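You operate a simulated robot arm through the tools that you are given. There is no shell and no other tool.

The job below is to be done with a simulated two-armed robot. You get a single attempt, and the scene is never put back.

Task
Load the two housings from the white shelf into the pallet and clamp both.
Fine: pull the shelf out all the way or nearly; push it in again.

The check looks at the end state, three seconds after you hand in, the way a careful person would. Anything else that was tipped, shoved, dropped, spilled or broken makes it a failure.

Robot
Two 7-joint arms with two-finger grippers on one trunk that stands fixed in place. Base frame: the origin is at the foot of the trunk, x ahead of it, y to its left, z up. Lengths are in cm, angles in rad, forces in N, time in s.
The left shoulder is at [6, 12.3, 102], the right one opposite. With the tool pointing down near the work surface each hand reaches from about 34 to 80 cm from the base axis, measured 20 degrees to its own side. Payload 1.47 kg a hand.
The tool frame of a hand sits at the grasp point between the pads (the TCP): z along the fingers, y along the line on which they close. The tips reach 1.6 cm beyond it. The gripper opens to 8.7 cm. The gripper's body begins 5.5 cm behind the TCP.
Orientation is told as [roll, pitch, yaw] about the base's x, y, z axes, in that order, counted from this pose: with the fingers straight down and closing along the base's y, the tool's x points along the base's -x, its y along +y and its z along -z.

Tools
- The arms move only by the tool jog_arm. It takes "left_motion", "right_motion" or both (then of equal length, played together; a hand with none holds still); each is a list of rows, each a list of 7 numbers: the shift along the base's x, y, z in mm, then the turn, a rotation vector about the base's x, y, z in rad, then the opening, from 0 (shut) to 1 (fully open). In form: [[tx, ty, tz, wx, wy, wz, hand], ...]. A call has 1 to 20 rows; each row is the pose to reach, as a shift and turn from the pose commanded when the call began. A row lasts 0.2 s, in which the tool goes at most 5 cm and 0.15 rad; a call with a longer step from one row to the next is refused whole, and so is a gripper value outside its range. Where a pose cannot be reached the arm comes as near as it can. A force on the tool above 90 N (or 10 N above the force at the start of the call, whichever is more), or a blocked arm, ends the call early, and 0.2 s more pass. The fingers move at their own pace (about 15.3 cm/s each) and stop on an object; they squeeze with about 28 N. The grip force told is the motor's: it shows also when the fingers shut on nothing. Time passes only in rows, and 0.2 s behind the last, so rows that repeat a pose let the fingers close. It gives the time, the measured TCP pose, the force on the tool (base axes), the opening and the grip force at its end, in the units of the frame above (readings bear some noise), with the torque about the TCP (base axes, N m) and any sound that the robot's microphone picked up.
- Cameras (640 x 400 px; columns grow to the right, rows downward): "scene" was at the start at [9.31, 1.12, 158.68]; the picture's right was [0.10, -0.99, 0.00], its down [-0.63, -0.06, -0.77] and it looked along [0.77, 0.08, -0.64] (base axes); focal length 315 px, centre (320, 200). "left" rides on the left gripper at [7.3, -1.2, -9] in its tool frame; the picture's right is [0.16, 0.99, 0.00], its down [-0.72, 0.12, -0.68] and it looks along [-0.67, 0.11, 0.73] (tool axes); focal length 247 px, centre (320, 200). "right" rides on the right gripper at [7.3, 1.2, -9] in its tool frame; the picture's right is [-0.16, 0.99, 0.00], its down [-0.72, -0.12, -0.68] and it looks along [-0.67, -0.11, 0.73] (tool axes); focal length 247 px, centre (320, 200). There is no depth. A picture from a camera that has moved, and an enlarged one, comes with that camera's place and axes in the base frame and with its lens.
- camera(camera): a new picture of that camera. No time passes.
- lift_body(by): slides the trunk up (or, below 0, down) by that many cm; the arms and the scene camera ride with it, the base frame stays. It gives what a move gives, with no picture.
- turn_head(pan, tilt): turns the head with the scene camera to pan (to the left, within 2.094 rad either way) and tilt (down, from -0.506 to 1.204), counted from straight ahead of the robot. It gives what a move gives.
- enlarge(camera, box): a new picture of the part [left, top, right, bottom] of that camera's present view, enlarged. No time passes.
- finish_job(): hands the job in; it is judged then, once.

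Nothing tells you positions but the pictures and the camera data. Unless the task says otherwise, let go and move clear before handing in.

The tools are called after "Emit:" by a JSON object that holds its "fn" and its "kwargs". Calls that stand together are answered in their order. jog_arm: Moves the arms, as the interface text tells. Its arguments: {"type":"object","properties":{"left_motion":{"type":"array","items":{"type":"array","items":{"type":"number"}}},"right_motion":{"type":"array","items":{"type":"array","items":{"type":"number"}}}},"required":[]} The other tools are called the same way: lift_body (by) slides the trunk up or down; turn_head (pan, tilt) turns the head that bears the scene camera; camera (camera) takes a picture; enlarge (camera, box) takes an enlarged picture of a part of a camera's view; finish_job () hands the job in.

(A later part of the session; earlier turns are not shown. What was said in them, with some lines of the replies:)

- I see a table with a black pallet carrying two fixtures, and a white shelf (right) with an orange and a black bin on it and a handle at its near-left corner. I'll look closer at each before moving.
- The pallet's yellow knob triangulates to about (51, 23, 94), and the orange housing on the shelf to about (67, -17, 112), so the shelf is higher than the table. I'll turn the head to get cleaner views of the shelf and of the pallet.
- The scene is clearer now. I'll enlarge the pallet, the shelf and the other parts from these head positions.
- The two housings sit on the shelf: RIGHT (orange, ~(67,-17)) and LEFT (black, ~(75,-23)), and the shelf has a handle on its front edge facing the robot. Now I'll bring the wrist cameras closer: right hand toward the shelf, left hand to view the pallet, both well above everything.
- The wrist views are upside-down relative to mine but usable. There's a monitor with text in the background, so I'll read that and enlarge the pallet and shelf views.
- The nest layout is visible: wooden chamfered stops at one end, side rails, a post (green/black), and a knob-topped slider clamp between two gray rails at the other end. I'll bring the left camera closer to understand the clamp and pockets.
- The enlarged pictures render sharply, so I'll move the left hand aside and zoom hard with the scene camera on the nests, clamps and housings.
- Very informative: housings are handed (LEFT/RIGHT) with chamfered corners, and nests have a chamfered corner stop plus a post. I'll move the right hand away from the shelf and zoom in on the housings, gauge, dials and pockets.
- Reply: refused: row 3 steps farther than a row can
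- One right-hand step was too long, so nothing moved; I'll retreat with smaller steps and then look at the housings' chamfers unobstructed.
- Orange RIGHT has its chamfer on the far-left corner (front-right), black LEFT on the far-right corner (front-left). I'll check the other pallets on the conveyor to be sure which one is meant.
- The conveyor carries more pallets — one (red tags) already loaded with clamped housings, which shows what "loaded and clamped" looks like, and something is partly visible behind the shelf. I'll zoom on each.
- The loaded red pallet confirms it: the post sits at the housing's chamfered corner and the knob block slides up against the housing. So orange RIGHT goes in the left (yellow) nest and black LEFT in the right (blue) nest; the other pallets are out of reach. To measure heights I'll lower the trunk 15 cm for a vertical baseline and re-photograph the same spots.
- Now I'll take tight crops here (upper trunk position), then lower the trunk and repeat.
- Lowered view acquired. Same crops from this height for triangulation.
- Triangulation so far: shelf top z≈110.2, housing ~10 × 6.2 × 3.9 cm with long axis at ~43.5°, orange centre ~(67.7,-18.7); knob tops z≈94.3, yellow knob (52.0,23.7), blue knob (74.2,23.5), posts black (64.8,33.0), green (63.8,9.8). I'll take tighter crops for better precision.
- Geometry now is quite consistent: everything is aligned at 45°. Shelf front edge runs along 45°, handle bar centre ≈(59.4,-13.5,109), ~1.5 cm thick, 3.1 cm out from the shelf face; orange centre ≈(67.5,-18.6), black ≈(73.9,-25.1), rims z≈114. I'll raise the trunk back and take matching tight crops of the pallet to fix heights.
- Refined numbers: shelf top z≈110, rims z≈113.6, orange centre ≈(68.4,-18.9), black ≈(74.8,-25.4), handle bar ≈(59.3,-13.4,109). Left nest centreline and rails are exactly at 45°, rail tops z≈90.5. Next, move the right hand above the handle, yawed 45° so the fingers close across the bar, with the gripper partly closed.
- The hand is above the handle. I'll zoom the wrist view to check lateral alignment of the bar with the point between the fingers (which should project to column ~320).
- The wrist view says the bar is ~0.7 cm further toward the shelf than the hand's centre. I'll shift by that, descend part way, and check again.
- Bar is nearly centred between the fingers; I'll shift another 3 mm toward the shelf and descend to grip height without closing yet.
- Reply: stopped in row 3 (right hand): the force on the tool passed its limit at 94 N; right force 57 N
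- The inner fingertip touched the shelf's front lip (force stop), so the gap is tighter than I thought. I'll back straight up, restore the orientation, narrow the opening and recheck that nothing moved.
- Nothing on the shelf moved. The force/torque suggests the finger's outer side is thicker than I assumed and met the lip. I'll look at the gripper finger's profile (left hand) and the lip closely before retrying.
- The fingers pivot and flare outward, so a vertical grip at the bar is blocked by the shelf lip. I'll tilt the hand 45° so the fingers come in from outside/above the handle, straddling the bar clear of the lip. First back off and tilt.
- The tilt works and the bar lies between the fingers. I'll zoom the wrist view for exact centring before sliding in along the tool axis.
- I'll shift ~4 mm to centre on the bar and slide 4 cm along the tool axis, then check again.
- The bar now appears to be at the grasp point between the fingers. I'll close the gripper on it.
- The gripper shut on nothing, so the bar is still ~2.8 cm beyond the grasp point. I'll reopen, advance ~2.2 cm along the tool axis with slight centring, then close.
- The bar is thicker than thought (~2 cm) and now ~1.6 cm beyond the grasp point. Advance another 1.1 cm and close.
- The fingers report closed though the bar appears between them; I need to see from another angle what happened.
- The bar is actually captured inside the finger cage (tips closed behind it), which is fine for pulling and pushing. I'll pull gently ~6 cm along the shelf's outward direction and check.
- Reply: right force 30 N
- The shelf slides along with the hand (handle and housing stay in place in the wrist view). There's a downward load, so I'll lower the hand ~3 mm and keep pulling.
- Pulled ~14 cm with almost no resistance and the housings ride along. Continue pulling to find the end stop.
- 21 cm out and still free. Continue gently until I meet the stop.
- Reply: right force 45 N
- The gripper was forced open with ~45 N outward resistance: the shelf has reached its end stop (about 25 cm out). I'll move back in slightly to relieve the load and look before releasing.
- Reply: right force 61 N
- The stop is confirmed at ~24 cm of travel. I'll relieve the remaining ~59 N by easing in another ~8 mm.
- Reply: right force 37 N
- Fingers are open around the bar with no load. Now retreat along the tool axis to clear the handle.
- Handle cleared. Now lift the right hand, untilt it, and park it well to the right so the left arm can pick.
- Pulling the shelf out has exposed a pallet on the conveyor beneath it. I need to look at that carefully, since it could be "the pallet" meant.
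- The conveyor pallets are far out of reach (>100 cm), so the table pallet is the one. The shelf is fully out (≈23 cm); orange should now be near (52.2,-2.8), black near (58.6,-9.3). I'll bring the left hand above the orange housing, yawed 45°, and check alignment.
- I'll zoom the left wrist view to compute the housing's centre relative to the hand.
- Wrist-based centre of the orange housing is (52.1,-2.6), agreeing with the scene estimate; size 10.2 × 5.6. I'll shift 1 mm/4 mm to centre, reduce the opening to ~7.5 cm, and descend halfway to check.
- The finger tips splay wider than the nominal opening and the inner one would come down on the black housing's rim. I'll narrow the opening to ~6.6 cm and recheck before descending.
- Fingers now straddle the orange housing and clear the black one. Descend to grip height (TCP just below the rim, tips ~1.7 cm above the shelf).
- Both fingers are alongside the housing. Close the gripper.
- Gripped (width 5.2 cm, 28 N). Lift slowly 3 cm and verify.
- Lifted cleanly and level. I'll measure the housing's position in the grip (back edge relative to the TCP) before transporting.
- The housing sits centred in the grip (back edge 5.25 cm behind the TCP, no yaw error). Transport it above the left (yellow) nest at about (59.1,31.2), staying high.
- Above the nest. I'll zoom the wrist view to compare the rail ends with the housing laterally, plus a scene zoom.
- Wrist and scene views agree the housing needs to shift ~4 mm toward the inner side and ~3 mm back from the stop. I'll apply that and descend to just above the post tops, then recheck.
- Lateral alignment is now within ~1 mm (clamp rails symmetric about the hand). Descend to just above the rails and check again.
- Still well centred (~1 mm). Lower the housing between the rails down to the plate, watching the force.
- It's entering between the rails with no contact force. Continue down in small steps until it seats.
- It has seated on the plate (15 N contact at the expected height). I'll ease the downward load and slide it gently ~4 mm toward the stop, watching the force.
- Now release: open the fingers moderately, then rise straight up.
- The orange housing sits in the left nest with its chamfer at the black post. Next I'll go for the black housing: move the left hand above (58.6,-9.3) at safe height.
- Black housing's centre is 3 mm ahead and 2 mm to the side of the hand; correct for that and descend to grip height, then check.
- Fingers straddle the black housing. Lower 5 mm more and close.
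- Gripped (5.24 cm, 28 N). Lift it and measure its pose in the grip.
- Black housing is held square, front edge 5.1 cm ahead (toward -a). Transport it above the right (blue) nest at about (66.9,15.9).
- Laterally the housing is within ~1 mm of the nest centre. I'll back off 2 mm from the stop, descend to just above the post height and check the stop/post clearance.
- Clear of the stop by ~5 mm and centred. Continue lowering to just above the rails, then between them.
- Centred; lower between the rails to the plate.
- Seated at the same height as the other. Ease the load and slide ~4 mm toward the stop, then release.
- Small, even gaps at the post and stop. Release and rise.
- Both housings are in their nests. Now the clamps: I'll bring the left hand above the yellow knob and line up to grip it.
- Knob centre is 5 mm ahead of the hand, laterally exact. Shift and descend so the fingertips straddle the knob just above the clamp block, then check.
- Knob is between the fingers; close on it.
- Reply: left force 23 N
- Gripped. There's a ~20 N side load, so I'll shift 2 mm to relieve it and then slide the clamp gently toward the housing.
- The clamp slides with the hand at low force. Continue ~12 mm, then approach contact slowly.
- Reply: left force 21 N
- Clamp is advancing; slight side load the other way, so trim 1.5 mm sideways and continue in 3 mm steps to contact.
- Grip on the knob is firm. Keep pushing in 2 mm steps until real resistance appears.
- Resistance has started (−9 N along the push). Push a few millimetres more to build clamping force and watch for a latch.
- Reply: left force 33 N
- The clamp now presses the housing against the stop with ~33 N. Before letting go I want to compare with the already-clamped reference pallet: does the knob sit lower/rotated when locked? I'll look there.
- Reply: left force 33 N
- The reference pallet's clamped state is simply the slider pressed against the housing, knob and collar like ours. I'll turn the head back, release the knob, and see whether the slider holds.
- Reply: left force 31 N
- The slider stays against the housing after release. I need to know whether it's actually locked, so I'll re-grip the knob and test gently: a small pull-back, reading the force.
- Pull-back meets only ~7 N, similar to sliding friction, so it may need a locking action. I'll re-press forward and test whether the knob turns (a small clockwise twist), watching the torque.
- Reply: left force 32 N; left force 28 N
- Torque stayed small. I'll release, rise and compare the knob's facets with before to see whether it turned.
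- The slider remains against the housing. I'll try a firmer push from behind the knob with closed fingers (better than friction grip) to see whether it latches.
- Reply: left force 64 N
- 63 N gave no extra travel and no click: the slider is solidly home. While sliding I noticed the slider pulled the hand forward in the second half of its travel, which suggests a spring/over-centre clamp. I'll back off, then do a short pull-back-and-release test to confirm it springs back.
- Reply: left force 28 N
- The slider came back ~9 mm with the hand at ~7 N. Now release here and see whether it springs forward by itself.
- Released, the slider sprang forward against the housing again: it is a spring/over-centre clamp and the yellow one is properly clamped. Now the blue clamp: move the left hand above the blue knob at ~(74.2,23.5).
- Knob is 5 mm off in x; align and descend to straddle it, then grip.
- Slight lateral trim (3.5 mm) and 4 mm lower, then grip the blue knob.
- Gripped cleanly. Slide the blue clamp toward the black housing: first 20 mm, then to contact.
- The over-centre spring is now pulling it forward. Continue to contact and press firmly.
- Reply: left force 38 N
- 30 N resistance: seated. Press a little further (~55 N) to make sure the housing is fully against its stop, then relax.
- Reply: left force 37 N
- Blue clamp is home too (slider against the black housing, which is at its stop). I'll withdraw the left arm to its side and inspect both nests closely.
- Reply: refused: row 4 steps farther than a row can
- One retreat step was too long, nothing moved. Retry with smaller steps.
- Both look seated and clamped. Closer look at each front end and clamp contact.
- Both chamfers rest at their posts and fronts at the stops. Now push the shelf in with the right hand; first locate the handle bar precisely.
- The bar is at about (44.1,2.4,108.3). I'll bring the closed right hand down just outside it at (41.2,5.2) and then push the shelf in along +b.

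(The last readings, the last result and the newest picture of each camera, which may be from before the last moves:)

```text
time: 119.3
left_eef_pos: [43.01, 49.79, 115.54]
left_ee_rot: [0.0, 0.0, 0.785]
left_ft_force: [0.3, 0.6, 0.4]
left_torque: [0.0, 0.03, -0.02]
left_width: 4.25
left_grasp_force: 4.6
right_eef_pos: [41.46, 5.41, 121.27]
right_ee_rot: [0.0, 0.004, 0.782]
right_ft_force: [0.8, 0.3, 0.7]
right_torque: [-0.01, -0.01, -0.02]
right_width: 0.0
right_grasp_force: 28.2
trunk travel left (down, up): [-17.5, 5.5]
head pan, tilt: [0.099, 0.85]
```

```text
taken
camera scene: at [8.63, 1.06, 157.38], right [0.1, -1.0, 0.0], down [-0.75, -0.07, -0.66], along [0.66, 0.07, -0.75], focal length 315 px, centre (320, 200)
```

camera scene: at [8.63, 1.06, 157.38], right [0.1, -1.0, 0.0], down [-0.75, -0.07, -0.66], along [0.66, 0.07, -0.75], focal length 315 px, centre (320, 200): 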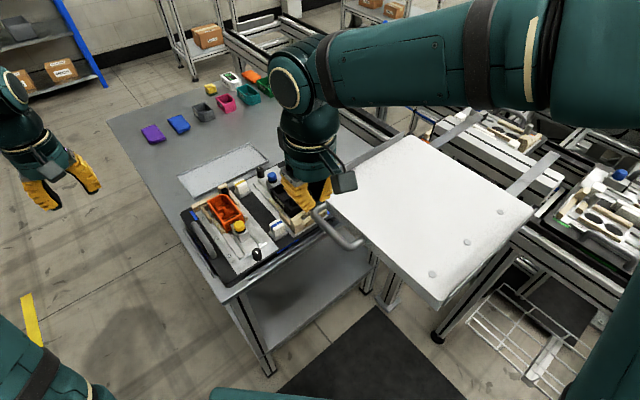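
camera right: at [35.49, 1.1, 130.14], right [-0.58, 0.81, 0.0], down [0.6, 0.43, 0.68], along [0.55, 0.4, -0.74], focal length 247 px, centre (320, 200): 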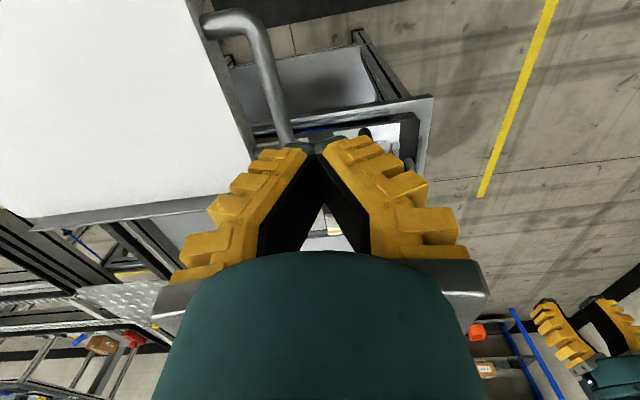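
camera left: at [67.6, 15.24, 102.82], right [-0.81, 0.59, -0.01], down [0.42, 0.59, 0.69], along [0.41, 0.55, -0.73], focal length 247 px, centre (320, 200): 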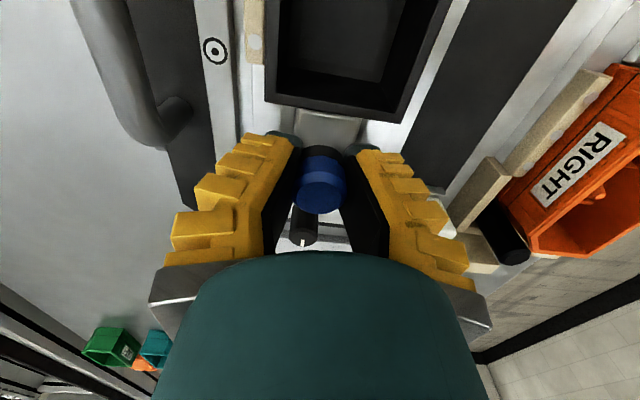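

The bar is 4.2 cm ahead of the hand as planned. Lower to bar height and push gently.

Emit:
{"fn": "jog_arm", "kwargs": {"right_motion": [[0, 0, -40, 0, 0, 0, 0], [0, 0, -80, 0, 0, 0, 0], [0, 0, -110, 0, 0, 0, 0], [0, 0, -125, 0, 0, 0, 0]]}}

Emit:
{"fn": "camera", "kwargs": {"camera": "right"}}

Emit:
{"fn": "enlarge", "kwargs": {"camera": "scene", "box": [270, 150, 398, 270]}}

```text
time: 120.3
left_eef_pos: [43.13, 49.73, 115.61]
left_ee_rot: [0.0, 0.0, 0.786]
left_ft_force: [-0.9, -0.1, -0.4]
left_torque: [-0.01, 0.0, 0.03]
left_width: 4.24
left_grasp_force: 4.3
right_eef_pos: [41.52, 5.15, 108.8]
right_ee_rot: [-0.001, 0.003, 0.783]
right_ft_force: [0.8, 0.6, 0.1]
right_torque: [0.0, -0.05, -0.03]
right_width: 0.0
right_grasp_force: 28.0
trunk travel left (down, up): [-17.5, 5.5]
head pan, tilt: [0.099, 0.85]
```

```text
taken
camera right: at [35.6, 0.85, 117.7], right [-0.58, 0.81, 0.0], down [0.6, 0.43, 0.68], along [0.55, 0.4, -0.73], focal length 247 px, centre (320, 200)
```

right: 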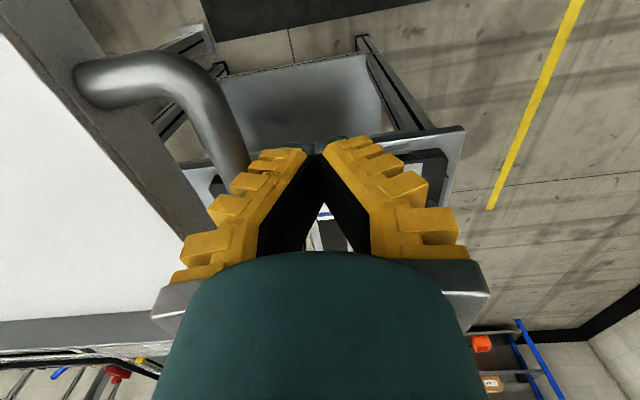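

```text
3.33 times, centred on (334, 210) of scene
camera zoom: at [8.6, 1.02, 157.38], right [0.1, -1.0, 0.0], down [-0.75, -0.07, -0.66], along [0.66, 0.07, -0.75], focal length 1051 px, centre (273, 167)
```

zoom: 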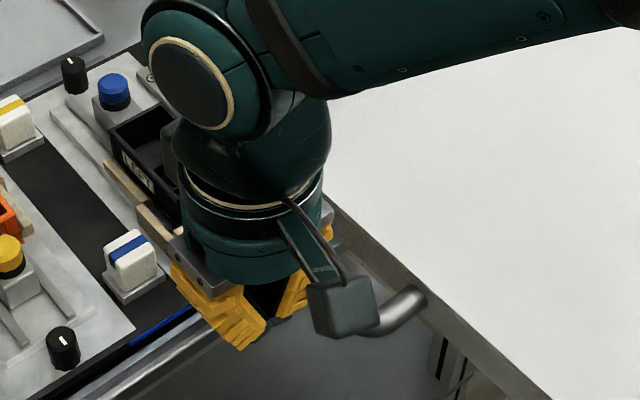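

Emit:
{"fn": "jog_arm", "kwargs": {"right_motion": [[5, -5, 0, 0, 0, 0, 0], [11, -11, 0, 0, 0, 0, 0], [17, -17, 0, 0, 0, 0, 0], [24, -24, 0, 0, 0, 0, 0], [32, -32, 0, 0, 0, 0, 0], [40, -40, 0, 0, 0, 0, 0], [48, -48, 0, 0, 0, 0, 0], [56, -56, 0, 0, 0, 0, 0], [64, -64, 0, 0, 0, 0, 0], [72, -72, 0, 0, 0, 0, 0], [79, -79, 0, 0, 0, 0, 0], [85, -85, 0, 0, 0, 0, 0], [90, -90, 0, 0, 0, 0, 0]]}}

Emit:
{"fn": "camera", "kwargs": {"camera": "right"}}

Emit:
{"fn": "camera", "kwargs": {"camera": "scene"}}

```text
time: 123.1
left_eef_pos: [43.09, 49.76, 115.65]
left_ee_rot: [0.0, -0.001, 0.785]
left_ft_force: [-0.4, 0.3, -0.5]
left_torque: [0.01, -0.02, 0.03]
left_width: 4.24
left_grasp_force: 4.1
right_eef_pos: [50.47, -4.11, 108.81]
right_ee_rot: [0.0, 0.005, 0.781]
right_ft_force: [-0.2, 1.2, -1.0]
right_torque: [0.05, -0.01, 0.04]
right_width: 0.0
right_grasp_force: 28.2
trunk travel left (down, up): [-17.5, 5.5]
head pan, tilt: [0.099, 0.85]
```

```text
taken
camera right: at [44.5, -8.26, 117.78], right [-0.58, 0.81, 0.0], down [0.6, 0.43, 0.68], along [0.55, 0.4, -0.73], focal length 247 px, centre (320, 200)
```

right: 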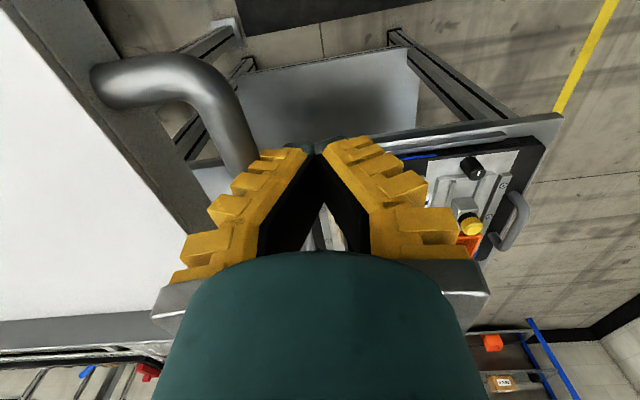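

```text
taken
camera scene: at [8.61, 1.03, 157.38], right [0.1, -1.0, 0.0], down [-0.75, -0.07, -0.66], along [0.66, 0.07, -0.75], focal length 315 px, centre (320, 200)
```

scene: 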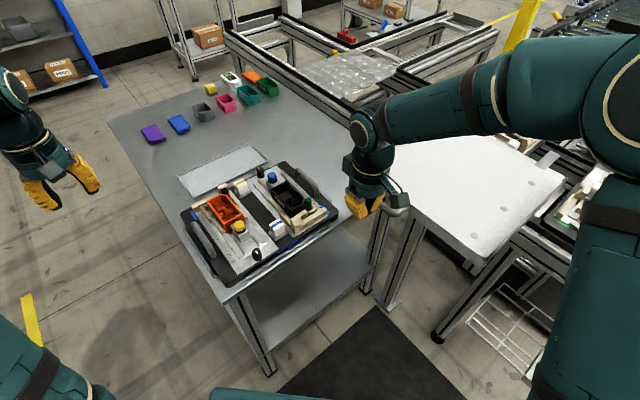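

The shelf moves in smoothly with almost no force. Continue to the closed position, slowing near the end.

Emit:
{"fn": "jog_arm", "kwargs": {"right_motion": [[5, -5, 0, 0, 0, 0, 0], [11, -11, 0, 0, 0, 0, 0], [18, -18, 0, 0, 0, 0, 0], [25, -25, 0, 0, 0, 0, 0], [32, -32, 0, 0, 0, 0, 0], [39, -39, 0, 0, 0, 0, 0], [46, -46, 0, 0, 0, 0, 0], [53, -53, 0, 0, 0, 0, 0], [59, -59, 0, 0, 0, 0, 0], [64, -64, 0, 0, 0, 0, 0], [68, -68, 0, 0, 0, 0, 0], [71, -71, 0, 0, 0, 0, 0]]}}

Emit:
{"fn": "camera", "kwargs": {"camera": "right"}}

Emit:
{"fn": "camera", "kwargs": {"camera": "scene"}}

```text
time: 125.7
left_eef_pos: [42.94, 49.8, 115.7]
left_ee_rot: [0.001, 0.0, 0.785]
left_ft_force: [-0.6, -0.6, -0.1]
left_torque: [0.01, -0.01, 0.02]
left_width: 4.23
left_grasp_force: 4.4
right_eef_pos: [57.47, -10.95, 108.72]
right_ee_rot: [0.0, 0.002, 0.782]
right_ft_force: [-1.2, 1.5, 1.9]
right_torque: [-0.02, -0.07, 0.05]
right_width: 0.0
right_grasp_force: 28.0
trunk travel left (down, up): [-17.5, 5.5]
head pan, tilt: [0.099, 0.85]
```

```text
taken
camera right: at [51.46, -15.21, 117.64], right [-0.58, 0.81, 0.0], down [0.6, 0.43, 0.68], along [0.55, 0.4, -0.74], focal length 247 px, centre (320, 200)
```

right: 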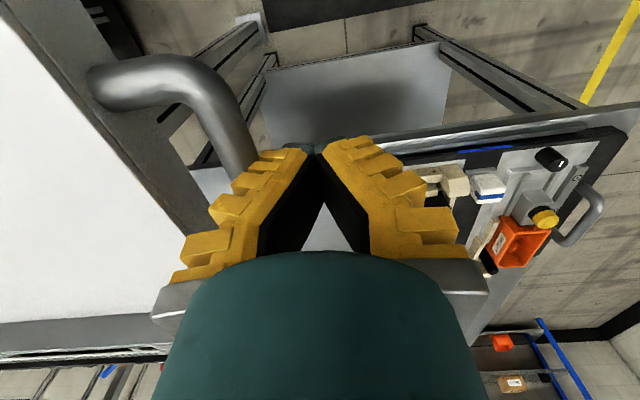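

```text
taken
camera scene: at [8.58, 1.05, 157.38], right [0.1, -1.0, 0.0], down [-0.75, -0.07, -0.66], along [0.66, 0.07, -0.75], focal length 315 px, centre (320, 200)
```

scene: 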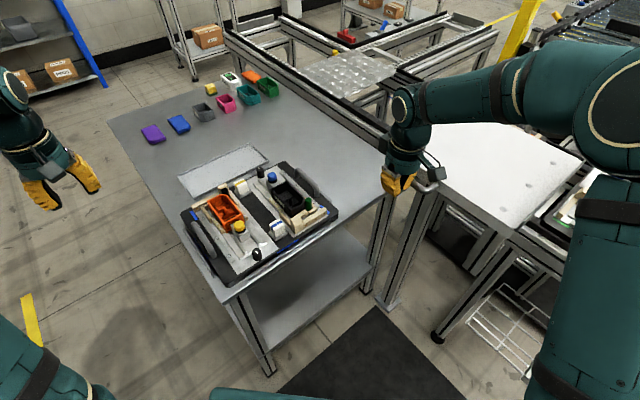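

Compare the shelf's screws with their original pixel positions to see how much travel is left.

Emit:
{"fn": "enlarge", "kwargs": {"camera": "scene", "box": [380, 130, 540, 230]}}

```text
4.00 times, centred on (460, 180) of scene
camera zoom: at [8.58, 1.05, 157.38], right [0.1, -1.0, 0.0], down [-0.75, -0.07, -0.66], along [0.66, 0.07, -0.75], focal length 1261 px, centre (-240, 280)
```

zoom: 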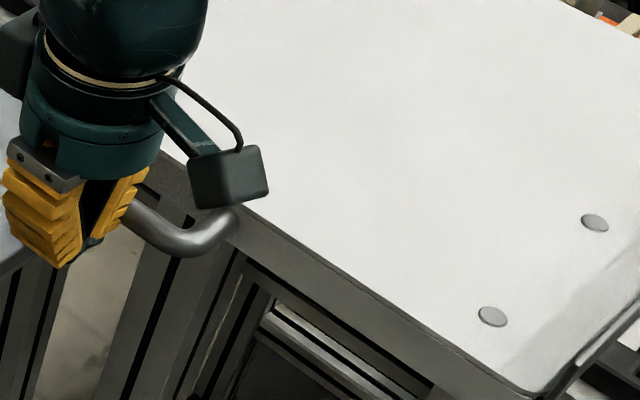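

About 0.7 cm remains. Push gently to the closed stop.

Emit:
{"fn": "jog_arm", "kwargs": {"right_motion": [[2, -2, 0, 0, 0, 0, 0], [4, -4, 0, 0, 0, 0, 0], [6, -6, 0, 0, 0, 0, 0], [8, -8, 0, 0, 0, 0, 0], [8, -8, 0, 0, 0, 0, 0]]}}

Emit:
{"fn": "enlarge", "kwargs": {"camera": "scene", "box": [380, 130, 540, 230]}}

```text
time: 126.9
left_eef_pos: [43.04, 49.86, 115.67]
left_ee_rot: [-0.001, 0.0, 0.787]
left_ft_force: [0.1, -0.1, 0.4]
left_torque: [0.03, 0.04, 0.01]
left_width: 4.24
left_grasp_force: 4.7
right_eef_pos: [58.06, -11.3, 108.8]
right_ee_rot: [0.002, 0.004, 0.786]
right_ft_force: [-10.2, 7.0, -0.9]
right_torque: [0.05, 0.04, 0.09]
right_width: 0.0
right_grasp_force: 27.9
trunk travel left (down, up): [-17.5, 5.5]
head pan, tilt: [0.099, 0.85]
```

```text
4.00 times, centred on (460, 180) of scene
camera zoom: at [8.47, 1.12, 157.39], right [0.1, -1.0, 0.0], down [-0.75, -0.08, -0.66], along [0.66, 0.07, -0.75], focal length 1261 px, centre (-240, 280)
```

zoom: 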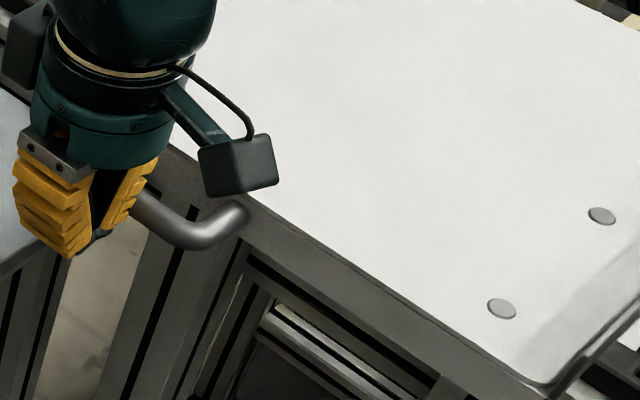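

The shelf is back at its original position (screws match) and meets its stop. A last small nudge, then back off, lift, and park the right arm clear.

Emit:
{"fn": "jog_arm", "kwargs": {"right_motion": [[2, -2, 0, 0, 0, 0, 0], [4, -4, 0, 0, 0, 0, 0], [4, -4, 0, 0, 0, 0, 0]]}}

Emit:
{"fn": "jog_arm", "kwargs": {"right_motion": [[-8, 8, 0, 0, 0, 0, 0], [-20, 20, 0, 0, 0, 0, 0], [-35, 35, 0, 0, 0, 0, 0], [-40, 40, 30, 0, 0, 0, 0], [-40, 40, 75, 0, 0, 0, 0], [-40, 40, 120, 0, 0, 0, 0], [-45, 30, 165, 0, 0, 0, 0], [-60, -10, 190, 0, 0, 0, 0], [-75, -50, 200, 0, 0, 0, 0], [-90, -90, 205, 0, 0, 0, 0], [-105, -130, 205, 0, 0, 0, 0], [-120, -170, 205, 0, 0, 0, 0], [-135, -205, 205, 0, 0, 0, 0]]}}

Emit:
{"fn": "camera", "kwargs": {"camera": "scene"}}

Emit:
{"fn": "enlarge", "kwargs": {"camera": "scene", "box": [380, 130, 540, 230]}}

Emit:
{"fn": "enlarge", "kwargs": {"camera": "scene", "box": [180, 150, 340, 270]}}

```text
time: 127.7
left_eef_pos: [42.64, 50.05, 115.66]
left_ee_rot: [-0.003, 0.0, 0.784]
left_ft_force: [-0.8, -0.1, 0.2]
left_torque: [0.03, 0.02, -0.01]
left_width: 4.24
left_grasp_force: 4.1
right_eef_pos: [58.22, -11.56, 108.78]
right_ee_rot: [0.003, 0.004, 0.786]
right_ft_force: [-31.8, 29.5, -5.9]
right_torque: [0.17, 0.16, 0.32]
right_width: 0.0
right_grasp_force: 27.2
trunk travel left (down, up): [-17.5, 5.5]
head pan, tilt: [0.099, 0.85]
```

```text
time: 130.5
left_eef_pos: [43.08, 49.84, 115.61]
left_ee_rot: [0.002, 0.001, 0.786]
left_ft_force: [0.5, -0.1, -1.1]
left_torque: [-0.01, -0.01, 0.0]
left_width: 4.24
left_grasp_force: 3.9
right_eef_pos: [45.1, -32.81, 128.98]
right_ee_rot: [0.001, 0.003, 0.784]
right_ft_force: [0.6, -0.2, -0.7]
right_torque: [-0.04, 0.0, 0.0]
right_width: 0.0
right_grasp_force: 28.3
trunk travel left (down, up): [-17.5, 5.5]
head pan, tilt: [0.099, 0.85]
```

```text
taken
camera scene: at [8.54, 0.99, 157.39], right [0.1, -0.99, 0.0], down [-0.75, -0.07, -0.66], along [0.66, 0.07, -0.75], focal length 315 px, centre (320, 200)
```

scene: 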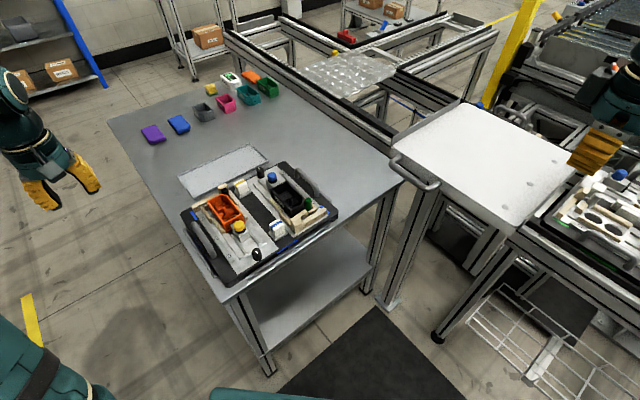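

```text
4.00 times, centred on (460, 180) of scene
camera zoom: at [8.54, 0.99, 157.39], right [0.1, -0.99, 0.0], down [-0.75, -0.07, -0.66], along [0.66, 0.07, -0.75], focal length 1261 px, centre (-240, 280)
```

zoom: 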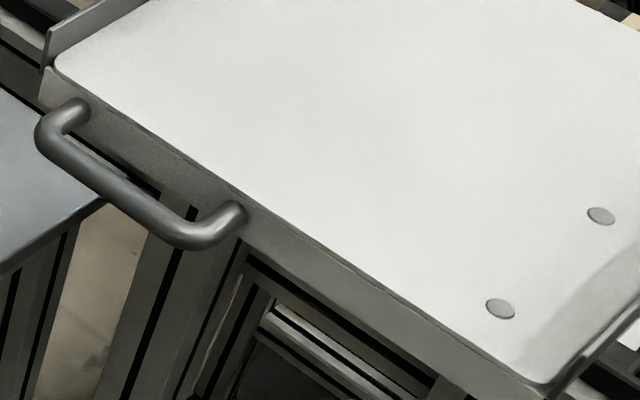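

```text
3.33 times, centred on (260, 210) of scene
camera zoom: at [8.54, 0.99, 157.39], right [0.1, -0.99, 0.0], down [-0.75, -0.07, -0.66], along [0.66, 0.07, -0.75], focal length 1051 px, centre (520, 167)
```

zoom: 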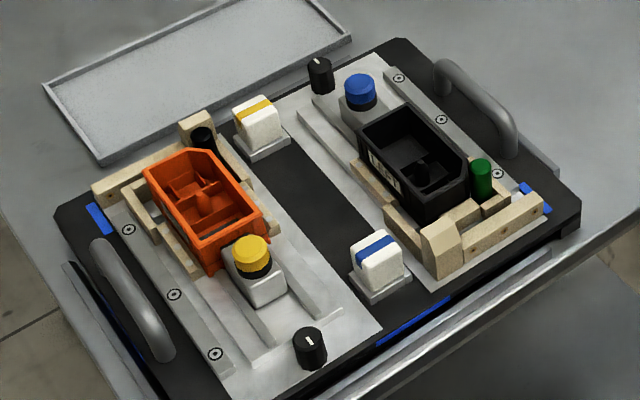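

Shelf is fully in. Final comparison of the pallet's place with the original picture (same crop), and a last look at both clamps.

Emit:
{"fn": "enlarge", "kwargs": {"camera": "scene", "box": [150, 130, 310, 290]}}

Emit:
{"fn": "enlarge", "kwargs": {"camera": "scene", "box": [205, 195, 269, 245]}}

Emit:
{"fn": "enlarge", "kwargs": {"camera": "scene", "box": [252, 155, 332, 215]}}

Emit:
{"fn": "enlarge", "kwargs": {"camera": "scene", "box": [130, 60, 290, 150]}}

```text
2.50 times, centred on (230, 210) of scene
camera zoom: at [8.54, 0.99, 157.39], right [0.1, -0.99, 0.0], down [-0.75, -0.07, -0.66], along [0.66, 0.07, -0.75], focal length 788 px, centre (545, 175)
```

zoom: 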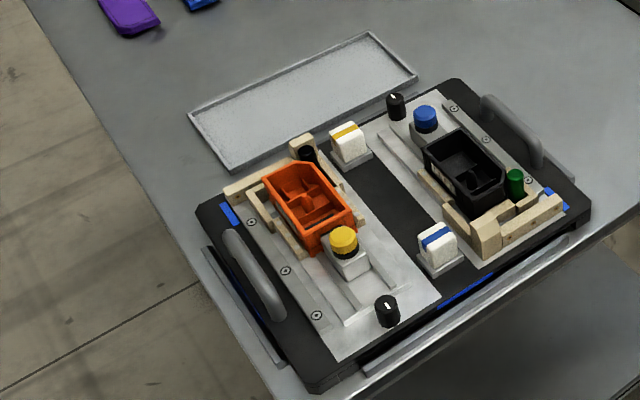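

```text
8.00 times, centred on (237, 220) of scene
camera zoom: at [8.54, 0.99, 157.39], right [0.1, -0.99, 0.0], down [-0.75, -0.07, -0.66], along [0.66, 0.07, -0.75], focal length 2522 px, centre (984, 40)
```

zoom: 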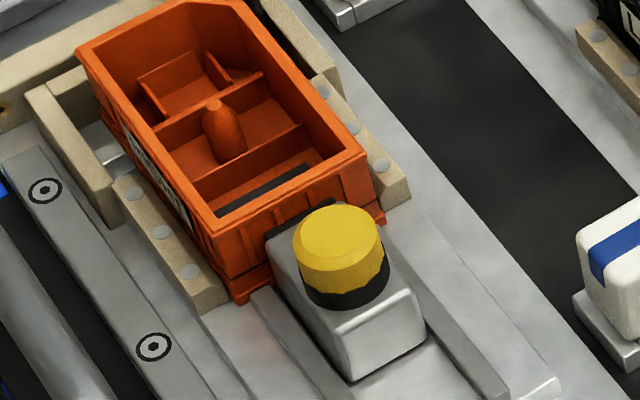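

```text
6.67 times, centred on (292, 185) of scene
camera zoom: at [8.54, 0.99, 157.39], right [0.1, -0.99, 0.0], down [-0.75, -0.07, -0.66], along [0.66, 0.07, -0.75], focal length 2102 px, centre (507, 300)
```

zoom: 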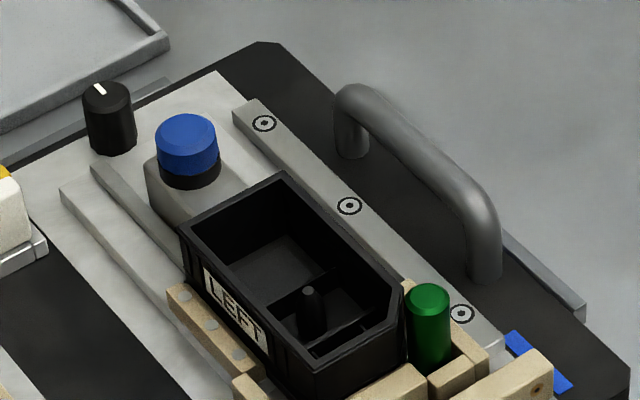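

```text
4.00 times, centred on (210, 105) of scene
camera zoom: at [8.54, 0.99, 157.39], right [0.1, -0.99, 0.0], down [-0.75, -0.07, -0.66], along [0.66, 0.07, -0.75], focal length 1261 px, centre (760, 580)
```

zoom: 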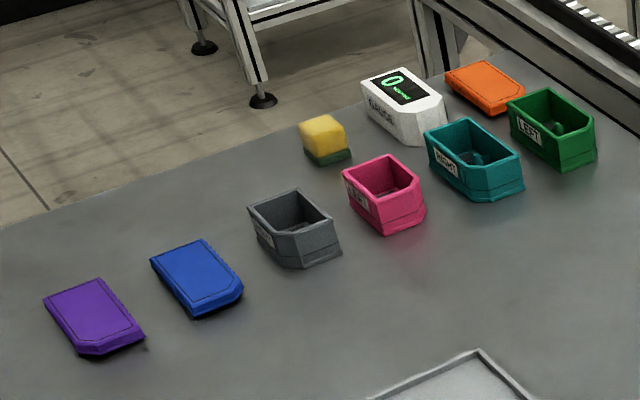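

Nothing else has moved: the pallet's screws match their original pixels, and the other parts on the table look undisturbed. RIGHT is in the yellow nest and LEFT in the blue nest, both clamp sliders are pressed home, the shelf is fully in, and both hands are empty and clear. Handing in.

Emit:
{"fn": "finish_job", "kwargs": {}}

```text
The job is handed in.
```

I loaded both housings into the pallet on the table, clamped them, and pushed the shelf back in. The job is handed in; I don't have the check's result.

- **Orange RIGHT:** it sits in the yellow-clamp nest, with its cut corner against the black post and its front at the stop.
- **Black LEFT:** it sits in the blue-clamp nest, with its cut corner against the green post and its front at the stop.
- **Clamps:** both sliders rest against their housings. I pulled the yellow one back about 9 mm and let go, and it sprang forward again, so it holds under spring force. I did not repeat that test on the blue one. While I slid it in it pulled forward the same way, and it stayed against the housing after release. I did not turn the black dials behind the clamps.
- **Shelf:** I pulled it out to its end stop, about 23 cm, and pushed it back in to its closed stop. Its screws line up with where they started.
- **Which pallet:** I used the one on the table because the pallets on the conveyor are beyond the arms' reach.

My first try at gripping the shelf handle pressed a fingertip onto the shelf edge and stopped at 94 N; nothing on the shelf moved. The pallet is where it started, the loose parts on the table look undisturbed, and both hands are empty and clear.
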